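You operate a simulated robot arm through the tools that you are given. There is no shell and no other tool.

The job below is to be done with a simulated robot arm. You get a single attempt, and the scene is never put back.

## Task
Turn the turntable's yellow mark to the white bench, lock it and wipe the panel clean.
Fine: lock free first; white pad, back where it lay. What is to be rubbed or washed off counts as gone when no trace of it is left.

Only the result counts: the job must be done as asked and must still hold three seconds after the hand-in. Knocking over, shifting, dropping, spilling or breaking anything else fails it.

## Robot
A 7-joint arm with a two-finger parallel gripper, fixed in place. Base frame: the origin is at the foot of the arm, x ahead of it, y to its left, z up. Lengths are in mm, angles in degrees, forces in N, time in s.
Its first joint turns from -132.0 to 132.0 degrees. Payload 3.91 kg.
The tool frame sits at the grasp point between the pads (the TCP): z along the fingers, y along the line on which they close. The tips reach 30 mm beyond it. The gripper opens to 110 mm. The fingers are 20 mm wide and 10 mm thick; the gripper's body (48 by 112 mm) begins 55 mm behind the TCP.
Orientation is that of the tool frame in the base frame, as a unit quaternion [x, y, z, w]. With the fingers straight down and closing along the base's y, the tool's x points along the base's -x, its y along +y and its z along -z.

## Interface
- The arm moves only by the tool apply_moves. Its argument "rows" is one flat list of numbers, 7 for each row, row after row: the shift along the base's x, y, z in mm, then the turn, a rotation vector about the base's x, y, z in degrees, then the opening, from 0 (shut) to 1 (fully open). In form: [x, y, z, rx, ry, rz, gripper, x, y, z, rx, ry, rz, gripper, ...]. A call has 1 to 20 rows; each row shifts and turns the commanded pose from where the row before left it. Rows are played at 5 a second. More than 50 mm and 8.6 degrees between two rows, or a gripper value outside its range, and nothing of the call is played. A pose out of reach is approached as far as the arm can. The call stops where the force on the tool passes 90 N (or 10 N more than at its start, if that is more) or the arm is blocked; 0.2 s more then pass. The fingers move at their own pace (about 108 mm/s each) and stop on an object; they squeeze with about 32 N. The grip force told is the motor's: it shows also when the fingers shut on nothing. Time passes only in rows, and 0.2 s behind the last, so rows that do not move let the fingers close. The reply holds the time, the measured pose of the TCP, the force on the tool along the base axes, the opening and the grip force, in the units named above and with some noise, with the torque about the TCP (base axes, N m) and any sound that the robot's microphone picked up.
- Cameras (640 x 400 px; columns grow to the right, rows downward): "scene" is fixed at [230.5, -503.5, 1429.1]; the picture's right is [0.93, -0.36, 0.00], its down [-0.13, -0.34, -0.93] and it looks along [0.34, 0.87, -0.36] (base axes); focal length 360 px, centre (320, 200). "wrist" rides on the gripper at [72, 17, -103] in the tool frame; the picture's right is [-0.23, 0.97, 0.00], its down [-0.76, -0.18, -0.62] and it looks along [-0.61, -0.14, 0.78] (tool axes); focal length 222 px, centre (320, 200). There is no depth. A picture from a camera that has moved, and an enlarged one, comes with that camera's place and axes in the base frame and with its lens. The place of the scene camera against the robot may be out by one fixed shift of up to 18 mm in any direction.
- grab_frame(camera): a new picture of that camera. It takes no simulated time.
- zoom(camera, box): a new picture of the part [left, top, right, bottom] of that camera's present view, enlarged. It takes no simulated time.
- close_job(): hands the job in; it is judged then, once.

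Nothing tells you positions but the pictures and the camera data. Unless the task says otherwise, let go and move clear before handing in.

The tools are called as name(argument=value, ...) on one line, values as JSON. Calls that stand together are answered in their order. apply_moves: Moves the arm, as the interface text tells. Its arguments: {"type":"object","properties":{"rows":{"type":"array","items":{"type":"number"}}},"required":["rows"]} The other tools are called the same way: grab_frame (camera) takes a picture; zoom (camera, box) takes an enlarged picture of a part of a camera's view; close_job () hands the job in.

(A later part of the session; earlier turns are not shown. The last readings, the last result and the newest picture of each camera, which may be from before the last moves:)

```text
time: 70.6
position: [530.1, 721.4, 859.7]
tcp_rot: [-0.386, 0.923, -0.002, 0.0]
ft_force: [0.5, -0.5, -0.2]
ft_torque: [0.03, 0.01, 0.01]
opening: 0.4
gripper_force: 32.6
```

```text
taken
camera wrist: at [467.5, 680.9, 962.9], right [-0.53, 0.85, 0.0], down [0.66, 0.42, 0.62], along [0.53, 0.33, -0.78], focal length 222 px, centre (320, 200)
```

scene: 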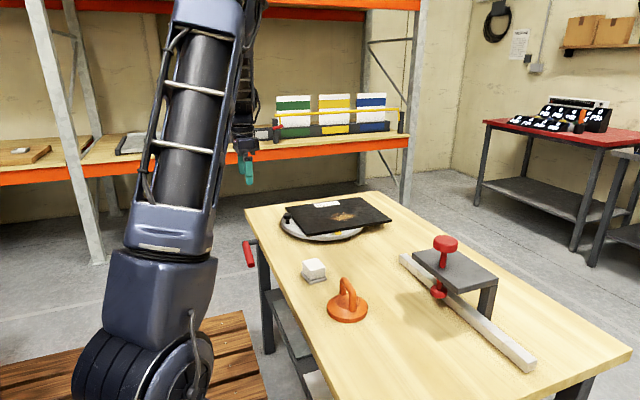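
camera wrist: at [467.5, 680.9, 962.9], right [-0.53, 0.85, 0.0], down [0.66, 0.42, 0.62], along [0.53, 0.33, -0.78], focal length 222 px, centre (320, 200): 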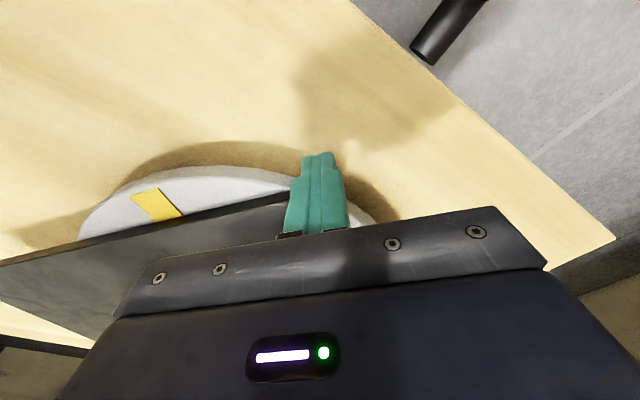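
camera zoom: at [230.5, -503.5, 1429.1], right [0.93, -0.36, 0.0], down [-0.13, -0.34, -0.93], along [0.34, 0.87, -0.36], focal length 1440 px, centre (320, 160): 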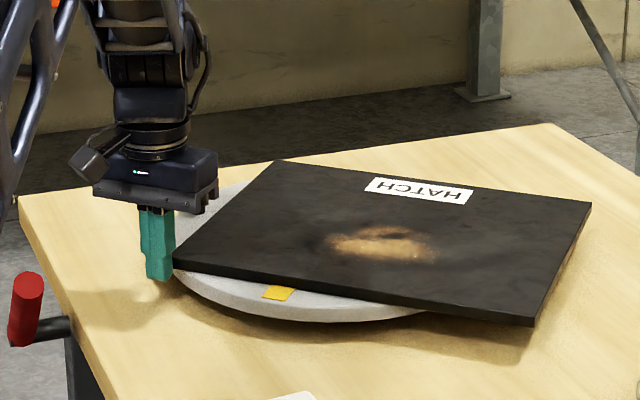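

apply_moves(rows=[1.2, 6.5, 0, 0, 0, 0, 0, 1.2, 6.5, 0, 0, 0, 0, 0, 1.2, 6.5, 0, 0, 0, 0, 0, 1.2, 6.5, 0, 0, 0, 0, 0, 1.5, 5.5, 0, 0, 0, 0, 0, 1.5, 5.5, 0, 0, 0, 0, 0])

zoom(camera="scene", box=[240, 160, 400, 260])

grab_frame(camera="wrist")

```text
time: 72.0
position: [539.7, 757.3, 856.9]
tcp_rot: [-0.386, 0.923, -0.002, -0.001]
ft_force: [-1.0, -0.1, 1.5]
ft_torque: [0.0, -0.02, 0.0]
opening: 0.0
gripper_force: 32.1
```

```text
4.00 times, centred on (320, 210) of scene
camera zoom: at [230.5, -503.5, 1429.1], right [0.93, -0.36, 0.0], down [-0.13, -0.34, -0.93], along [0.34, 0.87, -0.36], focal length 1440 px, centre (320, 160)
```

zoom: 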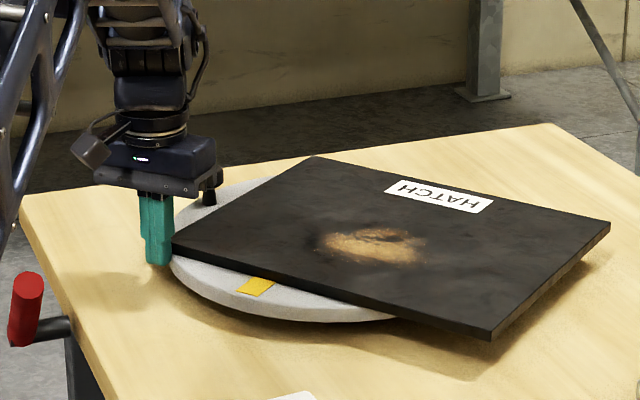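

```text
taken
camera wrist: at [476.7, 716.4, 962.1], right [-0.53, 0.85, -0.01], down [0.66, 0.42, 0.62], along [0.53, 0.33, -0.78], focal length 222 px, centre (320, 200)
```

wrist: 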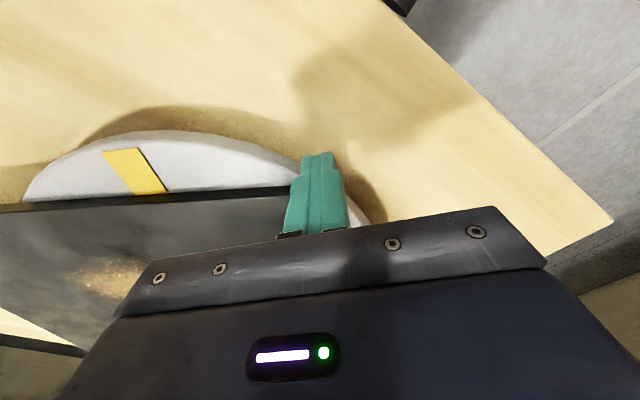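

apply_moves(rows=[4.8, 3, 0, 0, 0, 0, 0, 4.8, 3, 0, 0, 0, 0, 0, 4.8, 3, 0, 0, 0, 0, 0, 4.8, 3, 0, 0, 0, 0, 0])

zoom(camera="scene", box=[240, 160, 400, 260])

grab_frame(camera="wrist")

```text
time: 73.0
position: [541.2, 774.0, 857.9]
tcp_rot: [-0.39, 0.921, 0.001, -0.007]
ft_force: [-9.1, 2.2, 2.9]
ft_torque: [0.0, 0.2, 0.0]
opening: 0.0
gripper_force: 31.8
stopped in row 4: the force on the tool passed its limit at 92 N (the readings are from after the stop); the commanded pose is now the measured one
```

```text
4.00 times, centred on (320, 210) of scene
camera zoom: at [230.5, -503.5, 1429.1], right [0.93, -0.36, 0.0], down [-0.13, -0.34, -0.93], along [0.34, 0.87, -0.36], focal length 1440 px, centre (320, 160)
```

zoom: 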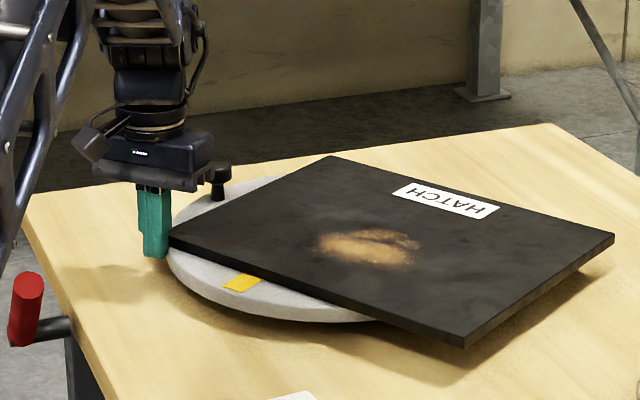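

```text
taken
camera wrist: at [480.6, 732.3, 962.5], right [-0.54, 0.84, 0.0], down [0.67, 0.43, 0.61], along [0.51, 0.33, -0.79], focal length 222 px, centre (320, 200)
```

wrist: 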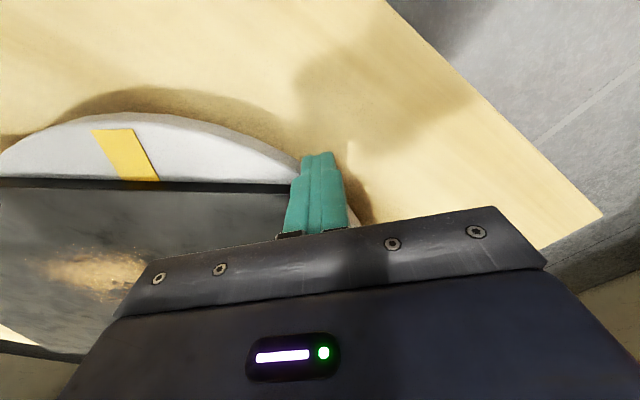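

The fingertip is bearing on the disc's rim as well as the panel. I'll back off, raise the tip so it touches only the panel's thickness, and continue.

apply_moves(rows=[-10, 0, 0, 0, 0, 0, 0, 0, 0, 8, 0, 0, 0, 0])

zoom(camera="scene", box=[265, 205, 325, 243])

```text
time: 73.6
position: [531.6, 772.8, 865.7]
tcp_rot: [-0.389, 0.921, 0.0, -0.007]
ft_force: [0.6, 0.2, -0.4]
ft_torque: [-0.01, -0.02, -0.03]
opening: 0.0
gripper_force: 32.0
```

```text
10.53 times, centred on (295, 224) of scene
camera zoom: at [230.5, -503.5, 1429.1], right [0.93, -0.36, 0.0], down [-0.13, -0.34, -0.93], along [0.34, 0.87, -0.36], focal length 3789 px, centre (583, -53)
```

zoom: 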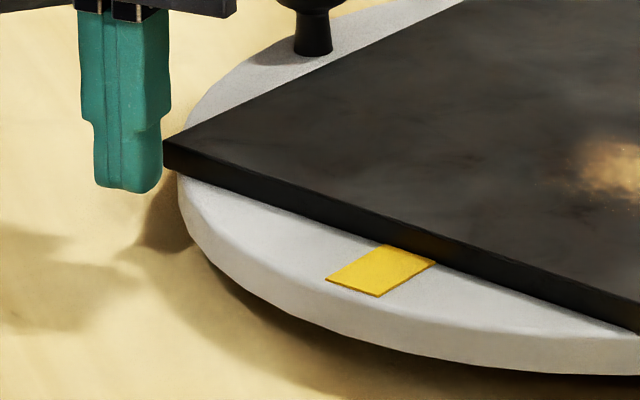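

apply_moves(rows=[6, 1, 0, 0, 0, 0, 0, 6, 1, 0, 0, 0, 0, 0, 5, 1, 0, 0, 0, 0, 0, 5, 1, 0, 0, 0, 0, 0])

zoom(camera="scene", box=[240, 160, 400, 260])

zoom(camera="wrist", box=[0, 80, 400, 330])

```text
time: 74.6
position: [562.5, 773.8, 866.3]
tcp_rot: [-0.386, 0.923, -0.001, -0.004]
ft_force: [1.4, 0.1, 1.5]
ft_torque: [0.02, 0.12, -0.03]
opening: 0.1
gripper_force: 32.0
```

```text
4.00 times, centred on (320, 210) of scene
camera zoom: at [230.5, -503.5, 1429.1], right [0.93, -0.36, 0.0], down [-0.13, -0.34, -0.93], along [0.34, 0.87, -0.36], focal length 1440 px, centre (320, 160)
```

zoom: 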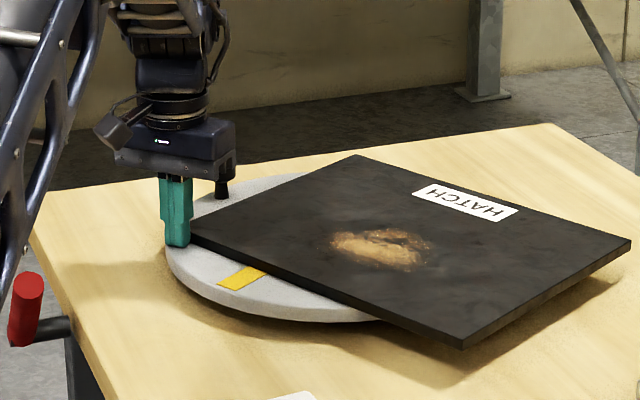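

```text
1.60 times, centred on (200, 205) of wrist
camera zoom: at [502.1, 733.4, 970.9], right [-0.53, 0.85, 0.0], down [0.67, 0.42, 0.62], along [0.52, 0.33, -0.79], focal length 355 px, centre (512, 192)
```

zoom: 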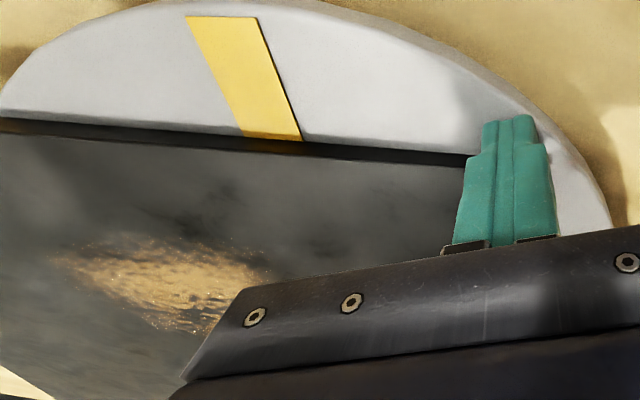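

The yellow strip now shows longer than before, so the panel may have slid on the disc. I'll stop pushing the panel, retreat, and compare from the same top view as earlier.

apply_moves(rows=[-15, -3, 0, 0, 0, 0, 0, 0, 0, 45, 0, 0, 0, 0, 0, -20, 45, 0, 0, 0, 0, 10, -25, 40, 0, 0, 0, 0, 20, -25, 35, 0, 0, 0, 0, 20, -25, 35, 0, 0, 0, 0.3, 20, -25, 35, 0, 0, 0, 0.3, 11, -35, 25, 0, 0, 0, 0.3])

grab_frame(camera="wrist")

zoom(camera="scene", box=[240, 160, 400, 260])

```text
time: 76.4
position: [621.2, 616.2, 1127.0]
tcp_rot: [-0.389, 0.921, 0.0, -0.008]
ft_force: [-0.7, 0.7, -0.2]
ft_torque: [-0.03, 0.0, -0.01]
opening: 33.1
gripper_force: 0.1
```

```text
taken
camera wrist: at [560.7, 576.0, 1232.0], right [-0.54, 0.84, 0.0], down [0.67, 0.43, 0.61], along [0.51, 0.33, -0.79], focal length 222 px, centre (320, 200)
```

wrist: 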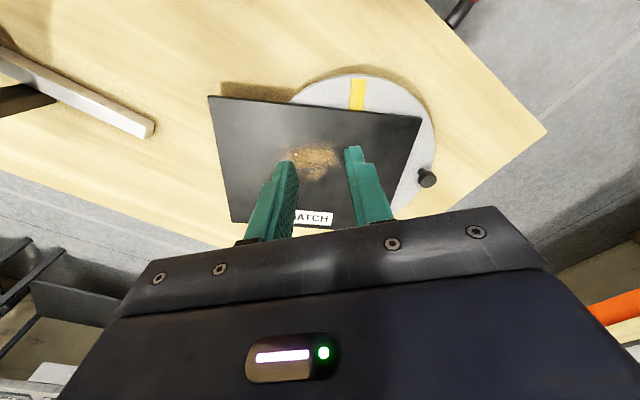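

```text
4.00 times, centred on (320, 210) of scene
camera zoom: at [230.5, -503.5, 1429.1], right [0.93, -0.36, 0.0], down [-0.13, -0.34, -0.93], along [0.34, 0.87, -0.36], focal length 1440 px, centre (320, 160)
```

zoom: 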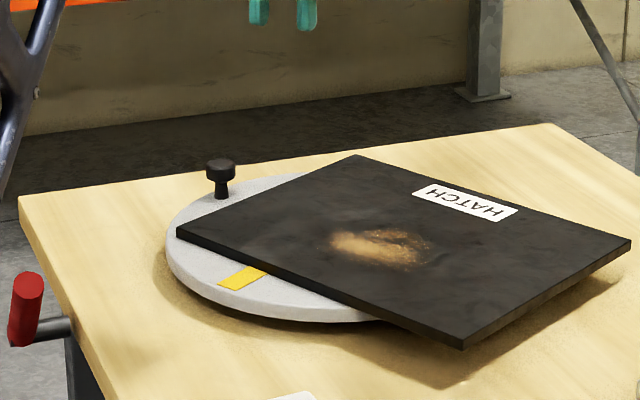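

zoom(camera="wrist", box=[200, 60, 450, 216])

```text
2.56 times, centred on (325, 138) of wrist
camera zoom: at [560.7, 576.0, 1232.0], right [-0.54, 0.84, 0.0], down [0.67, 0.43, 0.61], along [0.51, 0.33, -0.79], focal length 569 px, centre (307, 359)
```

zoom: 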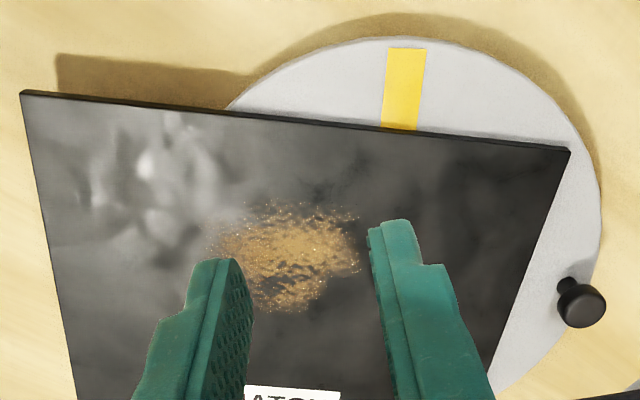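

The panel is loose and my edge pushes slid it about 25 mm on the disc, so I'll only move the table by its knob from now on. The disc is at about 61° with the knob near (639, 872), so I'll tilt the tool outward to extend my reach and grip the knob.

apply_moves(rows=[0, 20, 0, 0, 0, 7, 0.6, 0, 20, 0, 6.3, -4.93, 0, 0.6, 0, 30, -10, 6.3, -4.93, 0, 0.6, 0, 30, -10, 6.3, -4.93, 0, 0.6, 0, 30, -20, 6.3, -4.93, 0, 0.6, 0, 30, -20, 6.3, -4.93, 0, 0.6])

grab_frame(camera="wrist")

grab_frame(camera="scene")

```text
time: 77.8
position: [621.3, 778.3, 1067.2]
tcp_rot: [-0.419, 0.843, 0.149, 0.304]
ft_force: [1.2, 0.1, 0.6]
ft_torque: [-0.01, 0.06, 0.02]
opening: 65.9
gripper_force: 0.0
```

```text
taken
camera wrist: at [534.6, 690.9, 1101.4], right [-0.67, 0.73, 0.14], down [0.25, 0.05, 0.97], along [0.7, 0.68, -0.22], focal length 222 px, centre (320, 200)
```

wrist: 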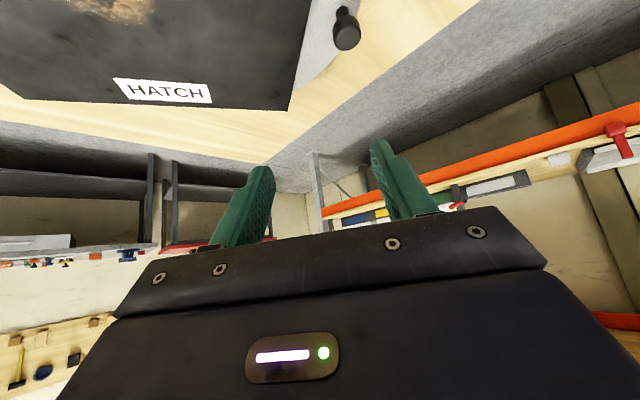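

```text
taken
```

scene: 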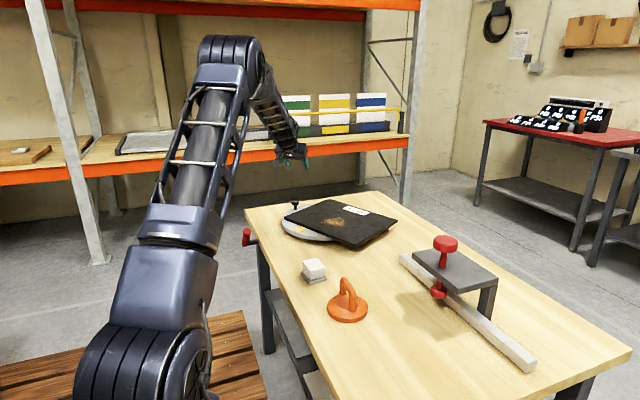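

apply_moves(rows=[-3, 13, -36, 0, 0, 0, 0.5, -3, 13, -36, 0, 0, 0, 0.5, -3, 13, -36, 0, 0, 0, 0.5, -3, 13, -36, 0, 0, 0, 0.5])

grab_frame(camera="wrist")

zoom(camera="scene", box=[240, 160, 400, 260])

```text
time: 78.8
position: [609.9, 831.4, 921.0]
tcp_rot: [-0.42, 0.843, 0.148, 0.303]
ft_force: [-0.2, -1.6, 1.0]
ft_torque: [-0.04, 0.01, 0.01]
opening: 55.0
gripper_force: 0.0
```

```text
taken
camera wrist: at [523.7, 743.5, 955.4], right [-0.67, 0.73, 0.14], down [0.25, 0.05, 0.97], along [0.7, 0.68, -0.22], focal length 222 px, centre (320, 200)
```

wrist: 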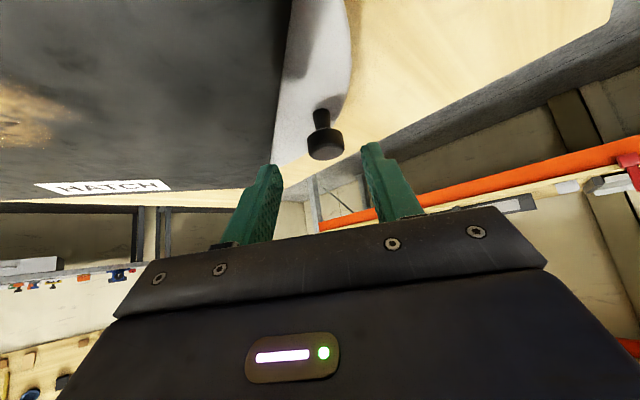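

```text
4.00 times, centred on (320, 210) of scene
camera zoom: at [230.5, -503.5, 1429.1], right [0.93, -0.36, 0.0], down [-0.13, -0.34, -0.93], along [0.34, 0.87, -0.36], focal length 1440 px, centre (320, 160)
```

zoom: 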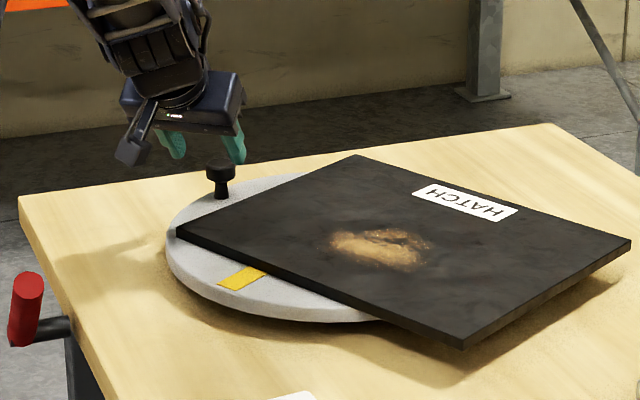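

apply_moves(rows=[6, 8, -11.3, 0, 0, 0, 0.5, 6, 8, -11.3, 0, 0, 0, 0.5, 6, 8, -11.3, 0, 0, 0, 0.5, 6, 8, -11.3, 0, 0, 0, 0.5])

grab_frame(camera="wrist")

zoom(camera="scene", box=[260, 175, 340, 225])

```text
time: 79.8
position: [631.8, 864.4, 875.3]
tcp_rot: [-0.42, 0.843, 0.147, 0.302]
ft_force: [0.2, 0.3, 0.1]
ft_torque: [-0.01, 0.0, 0.03]
opening: 54.9
gripper_force: 0.1
```

```text
taken
camera wrist: at [546.5, 775.8, 909.6], right [-0.67, 0.73, 0.14], down [0.26, 0.05, 0.97], along [0.7, 0.68, -0.22], focal length 222 px, centre (320, 200)
```

wrist: 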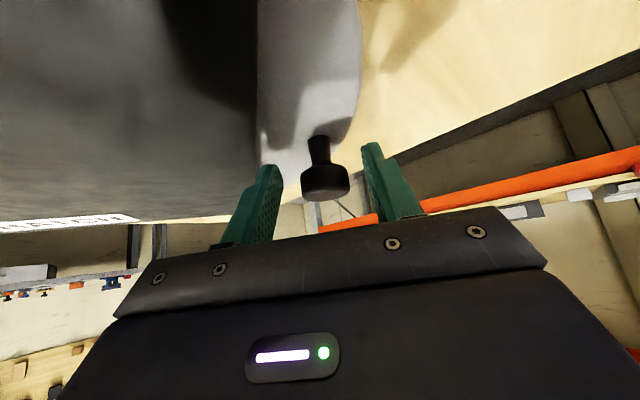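

```text
8.00 times, centred on (300, 200) of scene
camera zoom: at [230.5, -503.5, 1429.1], right [0.93, -0.36, 0.0], down [-0.13, -0.34, -0.93], along [0.34, 0.87, -0.36], focal length 2879 px, centre (480, 200)
```

zoom: 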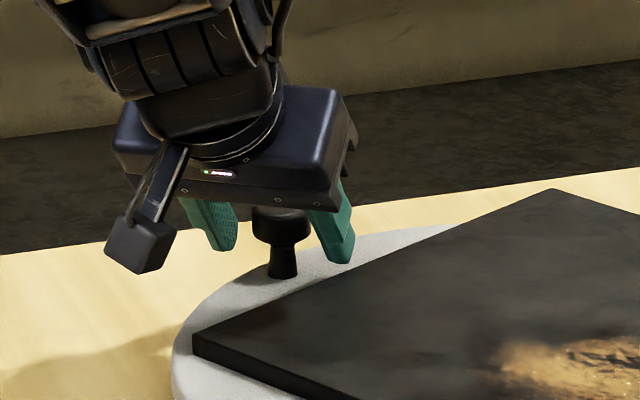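

apply_moves(rows=[0, 0, 0, 0, 0, 0, 0, 0, 0, 0, 0, 0, 0, 0, 0, 0, 0, 0, 0, 0, 0])

zoom(camera="scene", box=[240, 160, 400, 260])

grab_frame(camera="wrist")

```text
time: 80.6
position: [631.3, 863.7, 874.5]
tcp_rot: [-0.42, 0.843, 0.148, 0.302]
ft_force: [-8.0, 10.3, -2.3]
ft_torque: [0.16, 0.15, 0.25]
opening: 31.2
gripper_force: 44.5
```

```text
4.00 times, centred on (320, 210) of scene
camera zoom: at [230.5, -503.5, 1429.1], right [0.93, -0.36, 0.0], down [-0.13, -0.34, -0.93], along [0.34, 0.87, -0.36], focal length 1440 px, centre (320, 160)
```

zoom: 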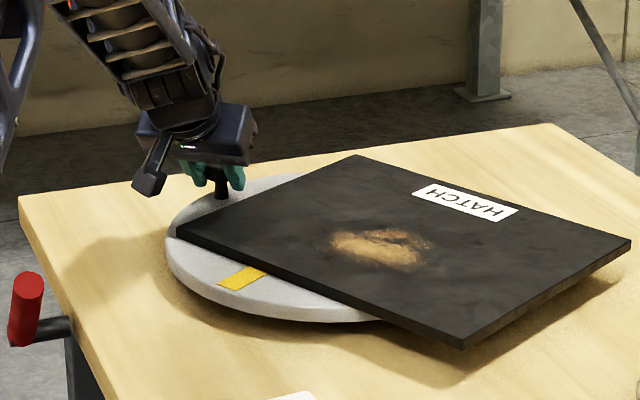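

```text
taken
camera wrist: at [545.5, 776.5, 909.1], right [-0.67, 0.73, 0.14], down [0.26, 0.05, 0.97], along [0.7, 0.68, -0.22], focal length 222 px, centre (320, 200)
```

wrist: 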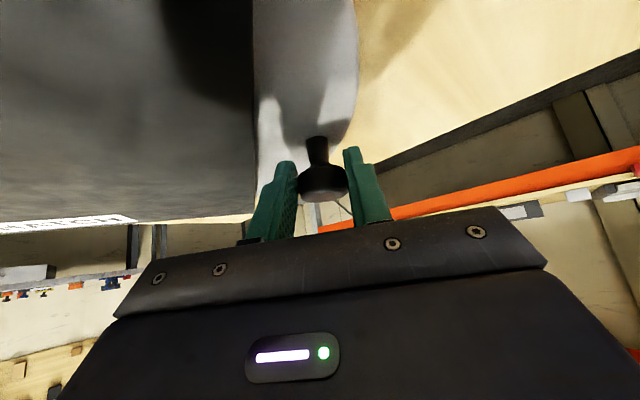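

I have the knob gripped (31 mm wide) and will drive it along its arc around the turntable centre. It has about 25° left to go.

apply_moves(rows=[7.1, 4.2, 0, 0, 0, 0, 0, 7.3, 3.8, 0, 0, 0, 0, 0, 7.3, 3.3, 0, 0, 0, 0, 0])

zoom(camera="scene", box=[240, 160, 400, 260])

```text
time: 81.4
position: [652.2, 875.1, 874.9]
tcp_rot: [-0.421, 0.842, 0.149, 0.302]
ft_force: [-17.9, 30.0, -15.8]
ft_torque: [0.69, 0.01, -0.08]
opening: 31.5
gripper_force: 45.0
```

```text
4.00 times, centred on (320, 210) of scene
camera zoom: at [230.5, -503.5, 1429.1], right [0.93, -0.36, 0.0], down [-0.13, -0.34, -0.93], along [0.34, 0.87, -0.36], focal length 1440 px, centre (320, 160)
```

zoom: 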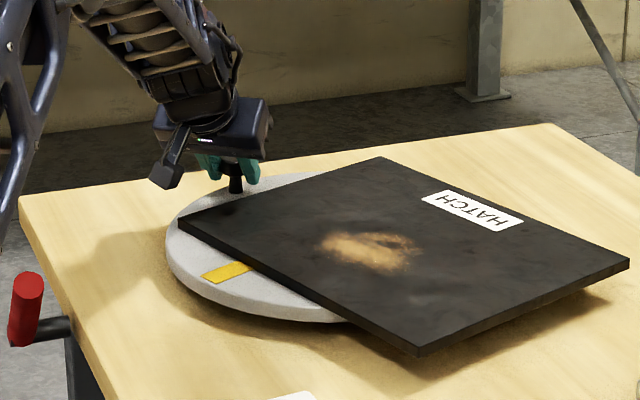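

apply_moves(rows=[7.7, 4, 0, 0, 0, 0, 0, 7.9, 3, 0, 0, 0, 0, 0, 7.7, 2.3, 0, 0, 0, 0, 0])

zoom(camera="scene", box=[240, 160, 400, 260])

```text
time: 82.2
position: [677.2, 883.9, 875.4]
tcp_rot: [-0.42, 0.843, 0.147, 0.302]
ft_force: [-5.3, 26.4, -8.7]
ft_torque: [0.63, 0.0, 0.35]
opening: 31.5
gripper_force: 45.1
```

```text
4.00 times, centred on (320, 210) of scene
camera zoom: at [230.5, -503.5, 1429.1], right [0.93, -0.36, 0.0], down [-0.13, -0.34, -0.93], along [0.34, 0.87, -0.36], focal length 1440 px, centre (320, 160)
```

zoom: 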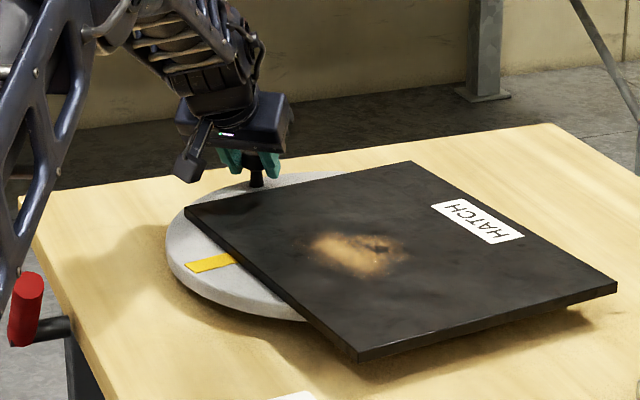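

apply_moves(rows=[8.1, 2.2, 0, 0, 0, 0, 0, 8.2, 1.5, 0, 0, 0, 0, 0])

zoom(camera="scene", box=[240, 160, 400, 260])

grab_frame(camera="wrist")

```text
time: 82.8
position: [696.4, 886.0, 875.5]
tcp_rot: [-0.419, 0.843, 0.146, 0.302]
ft_force: [-1.9, -0.5, -0.7]
ft_torque: [0.16, 0.01, -0.32]
opening: 31.6
gripper_force: 44.8
```

```text
4.00 times, centred on (320, 210) of scene
camera zoom: at [230.5, -503.5, 1429.1], right [0.93, -0.36, 0.0], down [-0.13, -0.34, -0.93], along [0.34, 0.87, -0.36], focal length 1440 px, centre (320, 160)
```

zoom: 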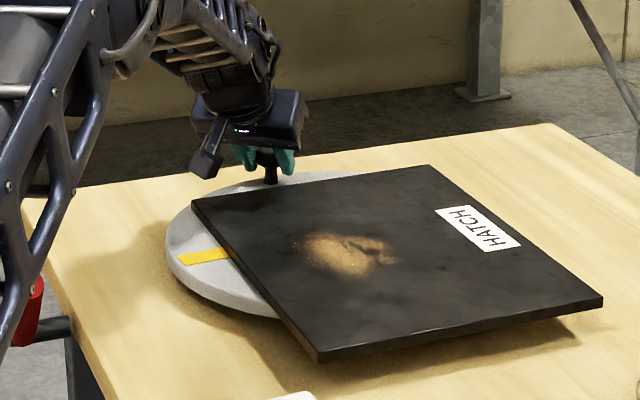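

```text
taken
camera wrist: at [609.4, 797.9, 910.2], right [-0.67, 0.73, 0.14], down [0.25, 0.05, 0.97], along [0.7, 0.68, -0.22], focal length 222 px, centre (320, 200)
```

wrist: 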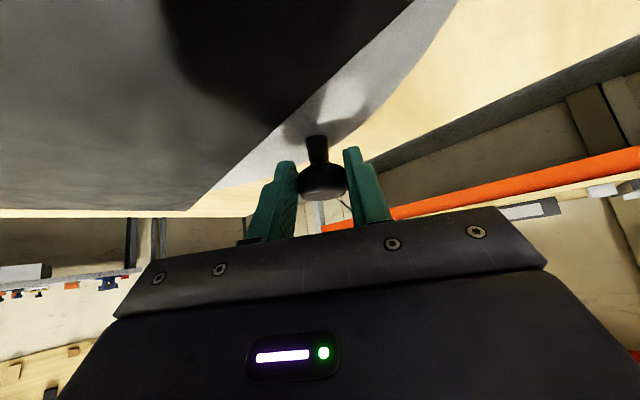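

apply_moves(rows=[0, 0, 0, 0, 0, 0, 0.5, 0, 0, 0, 0, 0, 0, 0.5, -6, -8, 11.5, 0, 0, 0, 0.5, -6, -8, 11.5, 0, 0, 0, 0.5, -6, -8, 11.5, 0, 0, 0, 0.5, -8, -10, 30, 0, 0, 0, 0.5, -8, -30, 35, 0, 0, 0, 0.5, -10, -35, 30, -6.3, 4.93, 0, 0.5, -10, -35, 20, -6.3, 4.93, 0, 0.5, 0, -35, 20, -6.3, 4.93, 0, 0.5, 0, -35, 20, -6.3, 4.93, 0, 0.5, 0, -30, 20, -6.3, 4.93, 0, 0.5])

grab_frame(camera="wrist")

zoom(camera="scene", box=[240, 160, 400, 260])

```text
time: 85.4
position: [640.5, 651.9, 1085.3]
tcp_rot: [-0.444, 0.896, -0.001, -0.008]
ft_force: [0.5, 0.8, 0.3]
ft_torque: [-0.01, -0.02, 0.02]
opening: 54.9
gripper_force: 0.0
```

```text
taken
camera wrist: at [585.4, 603.2, 1190.5], right [-0.64, 0.77, 0.0], down [0.61, 0.51, 0.61], along [0.47, 0.39, -0.79], focal length 222 px, centre (320, 200)
```

wrist: 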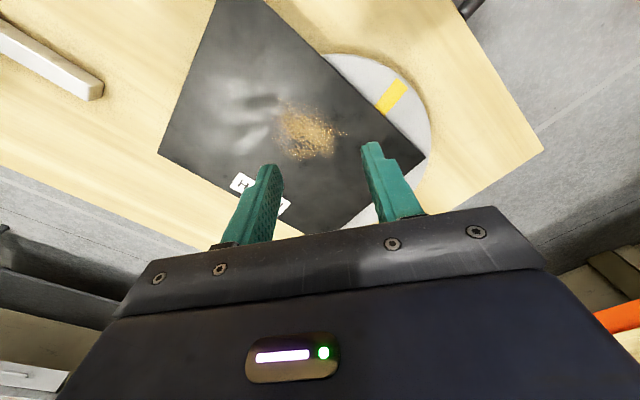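

```text
4.00 times, centred on (320, 210) of scene
camera zoom: at [230.5, -503.5, 1429.1], right [0.93, -0.36, 0.0], down [-0.13, -0.34, -0.93], along [0.34, 0.87, -0.36], focal length 1440 px, centre (320, 160)
```

zoom: 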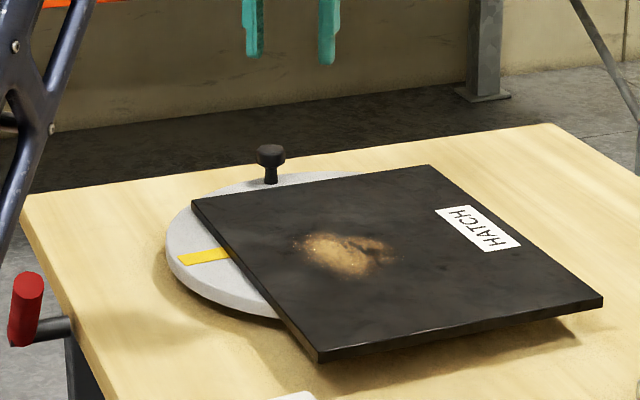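

zoom(camera="wrist", box=[270, 0, 470, 125])

zoom(camera="wrist", box=[140, 0, 460, 200])

```text
3.20 times, centred on (370, 62) of wrist
camera zoom: at [585.4, 603.2, 1190.5], right [-0.64, 0.77, 0.0], down [0.61, 0.51, 0.61], along [0.47, 0.39, -0.79], focal length 711 px, centre (160, 640)
```

zoom: 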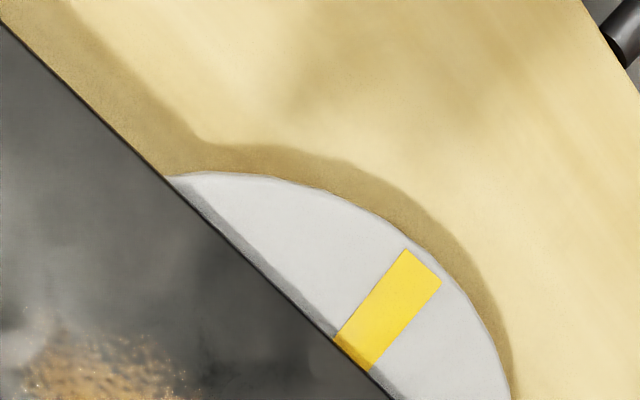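

```text
2.00 times, centred on (300, 100) of wrist
camera zoom: at [585.4, 603.2, 1190.5], right [-0.64, 0.77, 0.0], down [0.61, 0.51, 0.61], along [0.47, 0.39, -0.79], focal length 444 px, centre (360, 400)
```

zoom: 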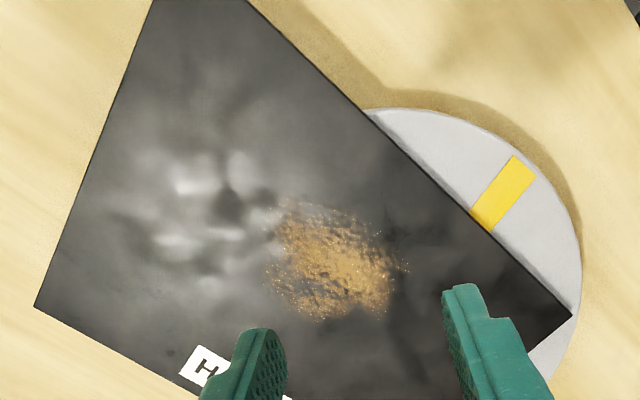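

The yellow mark now points at about 184°, and the white bench bears 180–187° from the turntable, so it's on target. Now I'll push the red lever back down to its locked stop.

apply_moves(rows=[-30, 0, 0, 0, 0, -7.5, 0, -35, 3, -10, 0, 0, -7.5, 0, -35, 5, -15, 0, 0, -7.5, 0, -35, 5, -20, 0, 0, -7.5, 0, -35, 5, -20, 0, 0, -7.5, 0, -35, 5, -25, 0, 0, -7.5, 0, -35, 5, -30, 0, 0, -7.5, 0])

grab_frame(camera="wrist")

zoom(camera="scene", box=[200, 180, 320, 255])

```text
time: 87.0
position: [401.4, 680.2, 969.0]
tcp_rot: [-0.001, 1.0, 0.003, -0.006]
ft_force: [0.6, -0.2, -0.6]
ft_torque: [0.06, 0.04, -0.01]
opening: 0.1
gripper_force: 31.8
```

```text
taken
camera wrist: at [331.7, 695.8, 1073.6], right [0.22, 0.97, 0.0], down [0.77, -0.18, 0.61], along [0.6, -0.13, -0.79], focal length 222 px, centre (320, 200)
```

wrist: 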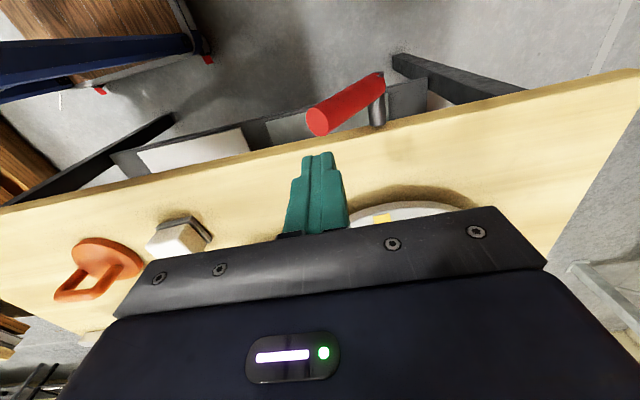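

```text
5.33 times, centred on (260, 218) of scene
camera zoom: at [230.5, -503.5, 1429.1], right [0.93, -0.36, 0.0], down [-0.13, -0.34, -0.93], along [0.34, 0.87, -0.36], focal length 1920 px, centre (640, 107)
```

zoom: 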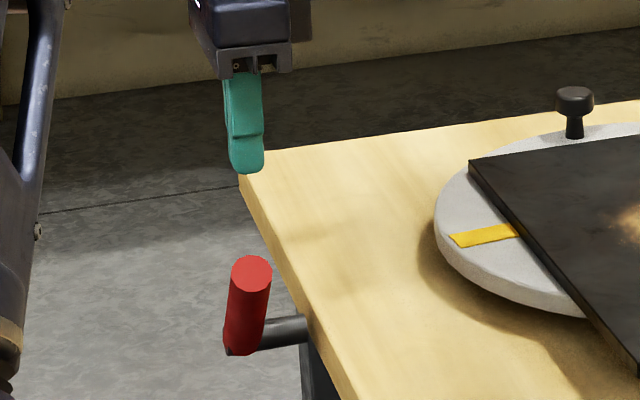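

apply_moves(rows=[-2, 44, 0, 0, 0, 0, 0, 0, 0, -39, 0, 0, 0, 0, 0, -1, -30, 0, 0, 0, 0, 0, -5, -6, 0, 0, 0, 0])

zoom(camera="scene", box=[200, 180, 320, 255])

grab_frame(camera="wrist")

```text
time: 88.0
position: [398.5, 721.9, 892.3]
tcp_rot: [-0.003, 1.0, 0.003, -0.007]
ft_force: [0.6, 0.1, 0.0]
ft_torque: [0.03, 0.01, -0.02]
opening: 0.0
gripper_force: 32.3
```

```text
5.33 times, centred on (260, 218) of scene
camera zoom: at [230.5, -503.5, 1429.1], right [0.93, -0.36, 0.0], down [-0.13, -0.34, -0.93], along [0.34, 0.87, -0.36], focal length 1920 px, centre (640, 107)
```

zoom: 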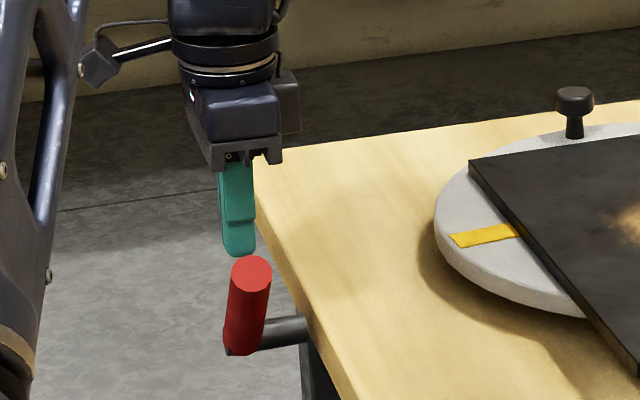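

```text
taken
camera wrist: at [328.1, 735.4, 996.4], right [0.22, 0.98, 0.0], down [0.77, -0.18, 0.61], along [0.6, -0.13, -0.79], focal length 222 px, centre (320, 200)
```

wrist: 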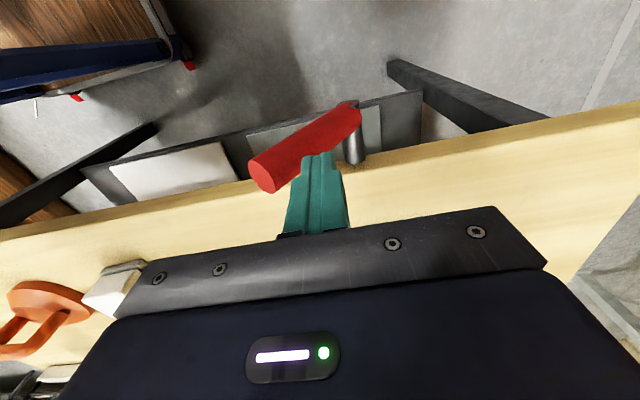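

apply_moves(rows=[0, -8, -5, 0, 0, 0, 0, 0, -8, -6, 0, 0, 0, 0, 0, -8, -8, 0, 0, 0, 0, 0, -8, -9, 0, 0, 0, 0])

zoom(camera="scene", box=[200, 180, 320, 255])

```text
time: 89.0
position: [398.2, 688.1, 863.1]
tcp_rot: [-0.003, 1.0, 0.003, -0.006]
ft_force: [0.8, -0.2, -0.7]
ft_torque: [-0.02, -0.02, -0.01]
opening: 0.1
gripper_force: 32.0
```

```text
5.33 times, centred on (260, 218) of scene
camera zoom: at [230.5, -503.5, 1429.1], right [0.93, -0.36, 0.0], down [-0.13, -0.34, -0.93], along [0.34, 0.87, -0.36], focal length 1920 px, centre (640, 107)
```

zoom: 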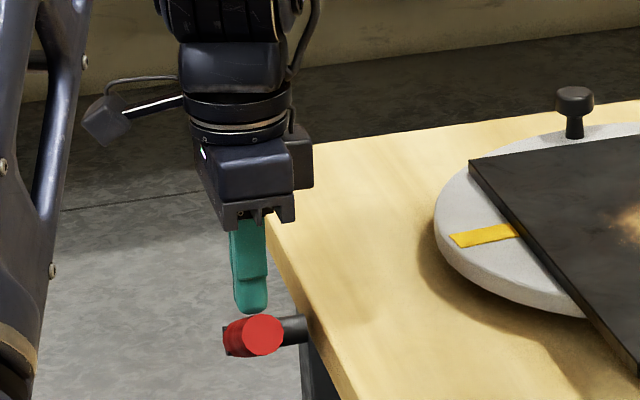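

apply_moves(rows=[0, -6, -10, 0, 0, 0, 0, 0, -6, -10, 0, 0, 0, 0, 0, -5, -10, 0, 0, 0, 0, 0, -4, -10, 0, 0, 0, 0, 0, -3, -10, 0, 0, 0, 0])

apply_moves(rows=[0, 0, -4, 0, 0, 0, 0, 0, 0, -4, 0, 0, 0, 0, 0, 0, -3, 0, 0, 0, 0])

zoom(camera="scene", box=[200, 200, 320, 275])

```text
time: 90.2
position: [396.5, 663.9, 812.5]
tcp_rot: [-0.004, 1.0, 0.004, -0.006]
ft_force: [0.6, -0.1, 0.0]
ft_torque: [0.01, -0.02, -0.01]
opening: 0.0
gripper_force: 32.0
```

```text
time: 91.0
position: [397.3, 662.9, 802.1]
tcp_rot: [-0.003, 1.0, 0.004, -0.006]
ft_force: [-0.2, -0.1, 0.3]
ft_torque: [-0.01, -0.03, -0.01]
opening: 0.4
gripper_force: 32.4
```

```text
5.33 times, centred on (260, 238) of scene
camera zoom: at [230.5, -503.5, 1429.1], right [0.93, -0.36, 0.0], down [-0.13, -0.34, -0.93], along [0.34, 0.87, -0.36], focal length 1920 px, centre (640, 0)
```

zoom: 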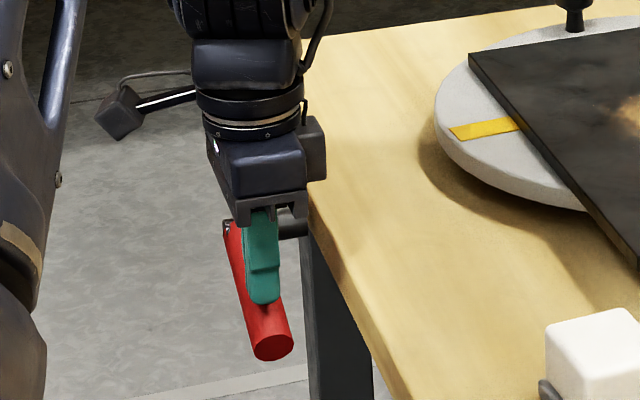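

apply_moves(rows=[0, 0, -2, 0, 0, 0, 0, 0, 0, -2, 0, 0, 0, 0])

apply_moves(rows=[0, 0, -1.5, 0, 0, 0, 0])

zoom(camera="scene", box=[225, 220, 305, 270])

```text
time: 91.6
position: [398.0, 663.5, 798.7]
tcp_rot: [-0.003, 1.0, 0.004, -0.007]
ft_force: [0.5, 0.3, 0.2]
ft_torque: [0.02, 0.0, -0.02]
opening: 0.0
gripper_force: 31.7
```

```text
time: 92.0
position: [398.6, 664.2, 797.2]
tcp_rot: [-0.003, 1.0, 0.003, -0.006]
ft_force: [-0.5, -0.9, 1.1]
ft_torque: [-0.02, 0.0, 0.02]
opening: 0.1
gripper_force: 31.7
```

```text
8.00 times, centred on (265, 245) of scene
camera zoom: at [230.5, -503.5, 1429.1], right [0.93, -0.36, 0.0], down [-0.13, -0.34, -0.93], along [0.34, 0.87, -0.36], focal length 2879 px, centre (760, -160)
```

zoom: 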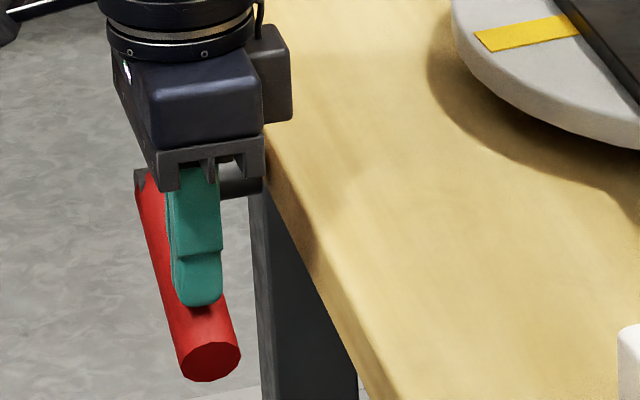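

apply_moves(rows=[0, 0, -1.5, 0, 0, 0, 0, 0, 0, -1, 0, 0, 0, 0])

```text
time: 92.6
position: [398.5, 664.3, 796.6]
tcp_rot: [-0.003, 1.0, 0.004, -0.005]
ft_force: [2.1, -5.9, 26.5]
ft_torque: [0.04, -0.13, -0.04]
opening: 0.1
gripper_force: 32.1
```

The lever is back at its original locked stop, with firm contact at 26 N. I'll lift clear, verify, and look at the panel's far edge, because I want to slide the panel back to where it sat on the disc.

apply_moves(rows=[0, 0, 20, 0, 0, 0, 0, 0, 0, 45, 0, 0, 0, 0, 0, 0, 45, 0, 0, 0, 0, 10, 0, 45, 0, 0, 8, 0, 30, -10, 35, 0, 0, 8, 0, 35, -15, 25, 0, 0, 8, 0, 45, -15, 15, 0, 0, 8, 0, 45, -15, 15, 0, 0, 8, 0, 45, -10, 15, 0, 0, 0, 0, 45, -10, 15, 0, 0, 0, 0, 35, -10, 15, 0, 0, 0, 0])

grab_frame(camera="wrist")

grab_frame(camera="scene")

```text
time: 95.0
position: [687.2, 581.7, 1086.1]
tcp_rot: [-0.346, 0.938, 0.001, -0.006]
ft_force: [-0.6, -0.2, -0.4]
ft_torque: [-0.03, -0.01, -0.02]
opening: 0.0
gripper_force: 32.3
```

```text
taken
camera wrist: at [623.4, 546.3, 1191.7], right [-0.46, 0.89, 0.0], down [0.7, 0.36, 0.61], along [0.54, 0.28, -0.79], focal length 222 px, centre (320, 200)
```

wrist: 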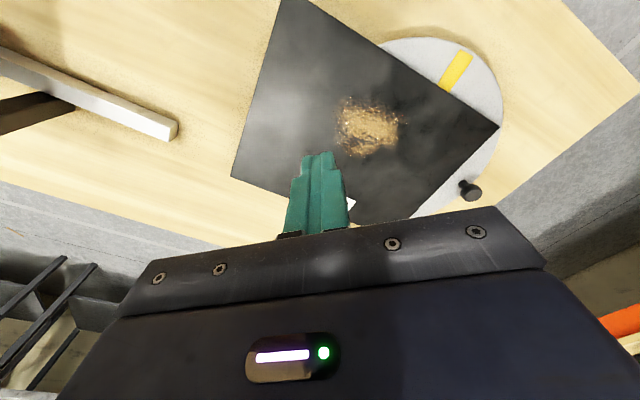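

```text
taken
```

scene: 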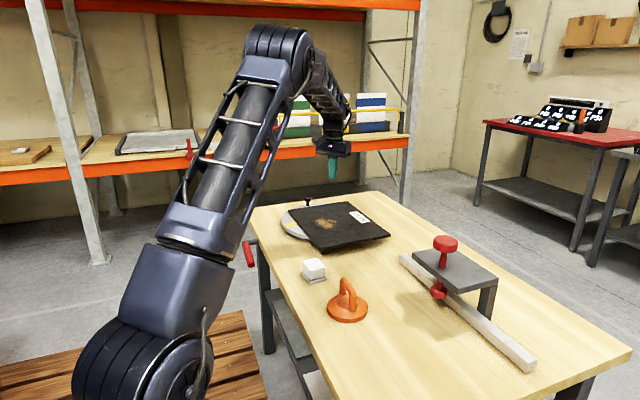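

apply_moves(rows=[35, 15, -10, 5.19, -6.08, 0, 0, 35, 15, -15, 5.19, -6.08, 0, 0, 40, 18, -20, 5.19, -6.08, 0, 0, 40, 18, -20, 5.19, -6.08, 0, 0, 40, 18, -25, 5.19, -6.08, 0, 0, 26, 11, -35, 0, 0, 0, 0])

zoom(camera="scene", box=[260, 130, 420, 260])

grab_frame(camera="wrist")

```text
refused: row 5 steps farther than a row can; nothing moved
```

```text
3.08 times, centred on (340, 195) of scene
camera zoom: at [230.5, -503.5, 1429.1], right [0.93, -0.36, 0.0], down [-0.13, -0.34, -0.93], along [0.34, 0.87, -0.36], focal length 1108 px, centre (258, 215)
```

zoom: 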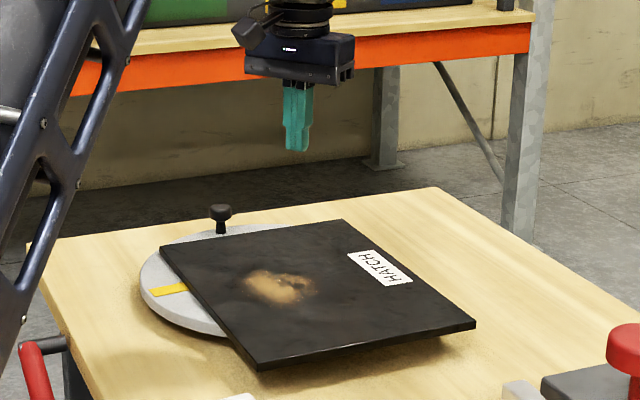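

```text
taken
camera wrist: at [623.4, 546.3, 1191.7], right [-0.46, 0.89, 0.0], down [0.7, 0.36, 0.61], along [0.54, 0.28, -0.79], focal length 222 px, centre (320, 200)
```

wrist: 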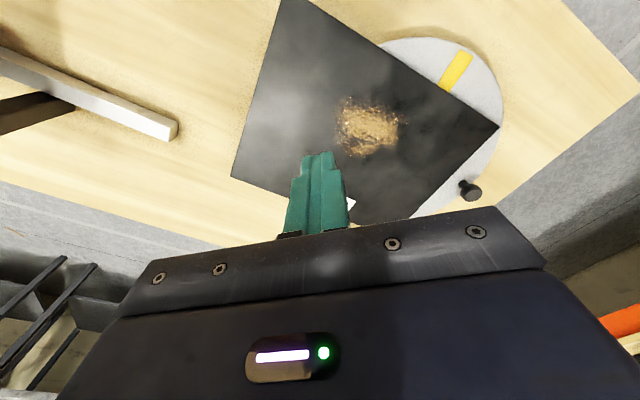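

apply_moves(rows=[35, 15, -10, 5.19, -6.08, 0, 0, 35, 15, -15, 5.19, -6.08, 0, 0, 38, 18, -15, 5.19, -6.08, 0, 0, 38, 18, -15, 5.19, -6.08, 0, 0, 38, 18, -20, 5.19, -6.08, 0, 0, 32, 11, -30, 0, 0, 0, 0])

zoom(camera="scene", box=[260, 130, 420, 260])

```text
time: 96.4
position: [902.0, 673.7, 978.6]
tcp_rot: [-0.325, 0.883, 0.12, 0.315]
ft_force: [1.0, 0.2, 1.0]
ft_torque: [-0.06, 0.03, -0.02]
opening: 0.2
gripper_force: 32.3
```

```text
3.08 times, centred on (340, 195) of scene
camera zoom: at [230.5, -503.5, 1429.1], right [0.93, -0.36, 0.0], down [-0.13, -0.34, -0.93], along [0.34, 0.87, -0.36], focal length 1108 px, centre (258, 215)
```

zoom: 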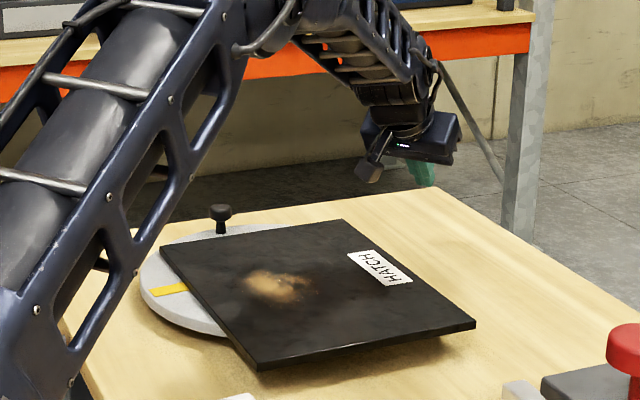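

apply_moves(rows=[2, 2, -40, 0, 0, 0, 0, 0, 2, -35, 0, 0, 0, 0, 0, 0, -25, 0, 0, 0, 0])

zoom(camera="scene", box=[300, 160, 420, 235])

grab_frame(camera="wrist")

```text
time: 97.2
position: [904.7, 676.8, 879.0]
tcp_rot: [-0.326, 0.884, 0.12, 0.315]
ft_force: [-0.7, -0.2, 0.4]
ft_torque: [-0.03, 0.02, 0.01]
opening: 0.0
gripper_force: 31.9
```

```text
5.33 times, centred on (360, 198) of scene
camera zoom: at [230.5, -503.5, 1429.1], right [0.93, -0.36, 0.0], down [-0.13, -0.34, -0.93], along [0.34, 0.87, -0.36], focal length 1920 px, centre (107, 213)
```

zoom: 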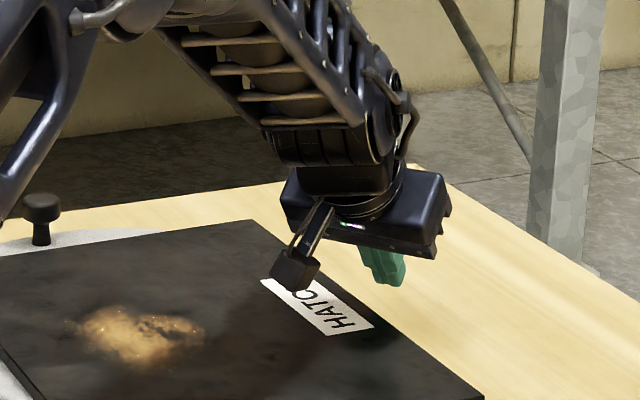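

```text
taken
camera wrist: at [801.9, 609.0, 913.1], right [-0.5, 0.85, 0.15], down [0.27, -0.01, 0.96], along [0.82, 0.52, -0.22], focal length 222 px, centre (320, 200)
```

wrist: 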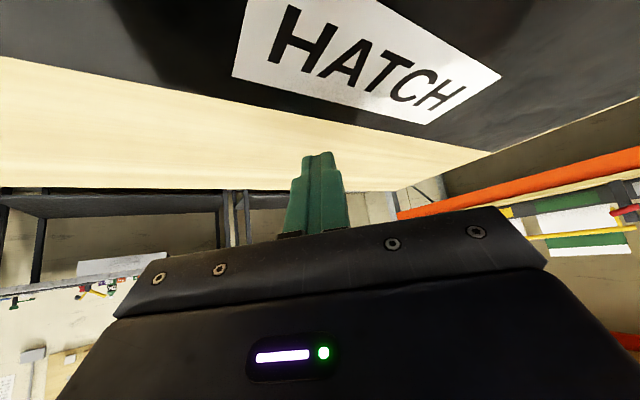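

apply_moves(rows=[0, 0, -12, 0, 0, 0, 0, 0, 0, -10, 0, 0, 0, 0])

apply_moves(rows=[-4, 0, 0, 0, 0, 0, 0, -4, 0, 0, 0, 0, 0, 0, -4, 0, 0, 0, 0, 0, 0])

zoom(camera="scene", box=[260, 160, 420, 260])

```text
time: 97.8
position: [904.7, 677.3, 855.0]
tcp_rot: [-0.326, 0.884, 0.12, 0.314]
ft_force: [-0.1, 0.0, 0.8]
ft_torque: [0.02, -0.01, -0.02]
opening: 0.0
gripper_force: 32.0
```

```text
time: 98.6
position: [892.9, 677.6, 856.4]
tcp_rot: [-0.326, 0.884, 0.12, 0.315]
ft_force: [1.1, 0.2, 2.7]
ft_torque: [0.01, 0.0, -0.02]
opening: 0.0
gripper_force: 31.6
```

```text
4.00 times, centred on (340, 210) of scene
camera zoom: at [230.5, -503.5, 1429.1], right [0.93, -0.36, 0.0], down [-0.13, -0.34, -0.93], along [0.34, 0.87, -0.36], focal length 1440 px, centre (240, 160)
```

zoom: 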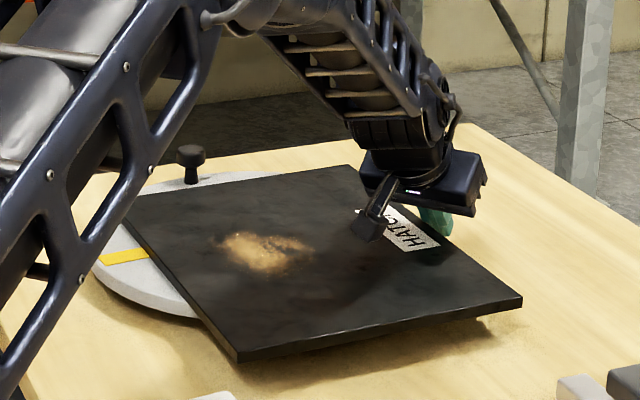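

apply_moves(rows=[-4, 0, 0, 0, 0, 0, 0, -4, 0, 0, 0, 0, 0, 0])

zoom(camera="scene", box=[260, 160, 420, 260])

```text
time: 99.2
position: [887.4, 677.1, 857.0]
tcp_rot: [-0.326, 0.884, 0.12, 0.314]
ft_force: [3.7, -0.8, 4.6]
ft_torque: [0.01, -0.02, -0.04]
opening: 0.0
gripper_force: 31.7
```

```text
4.00 times, centred on (340, 210) of scene
camera zoom: at [230.5, -503.5, 1429.1], right [0.93, -0.36, 0.0], down [-0.13, -0.34, -0.93], along [0.34, 0.87, -0.36], focal length 1440 px, centre (240, 160)
```

zoom: 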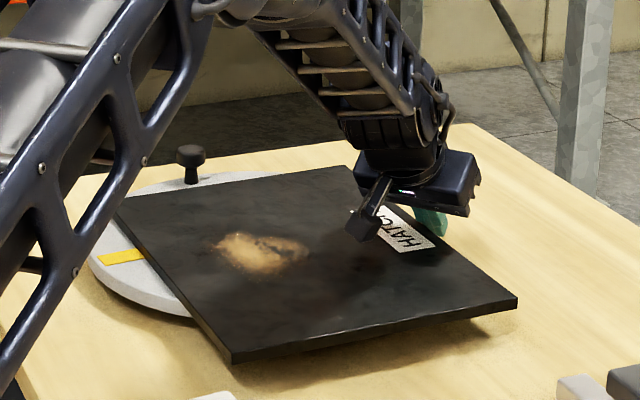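

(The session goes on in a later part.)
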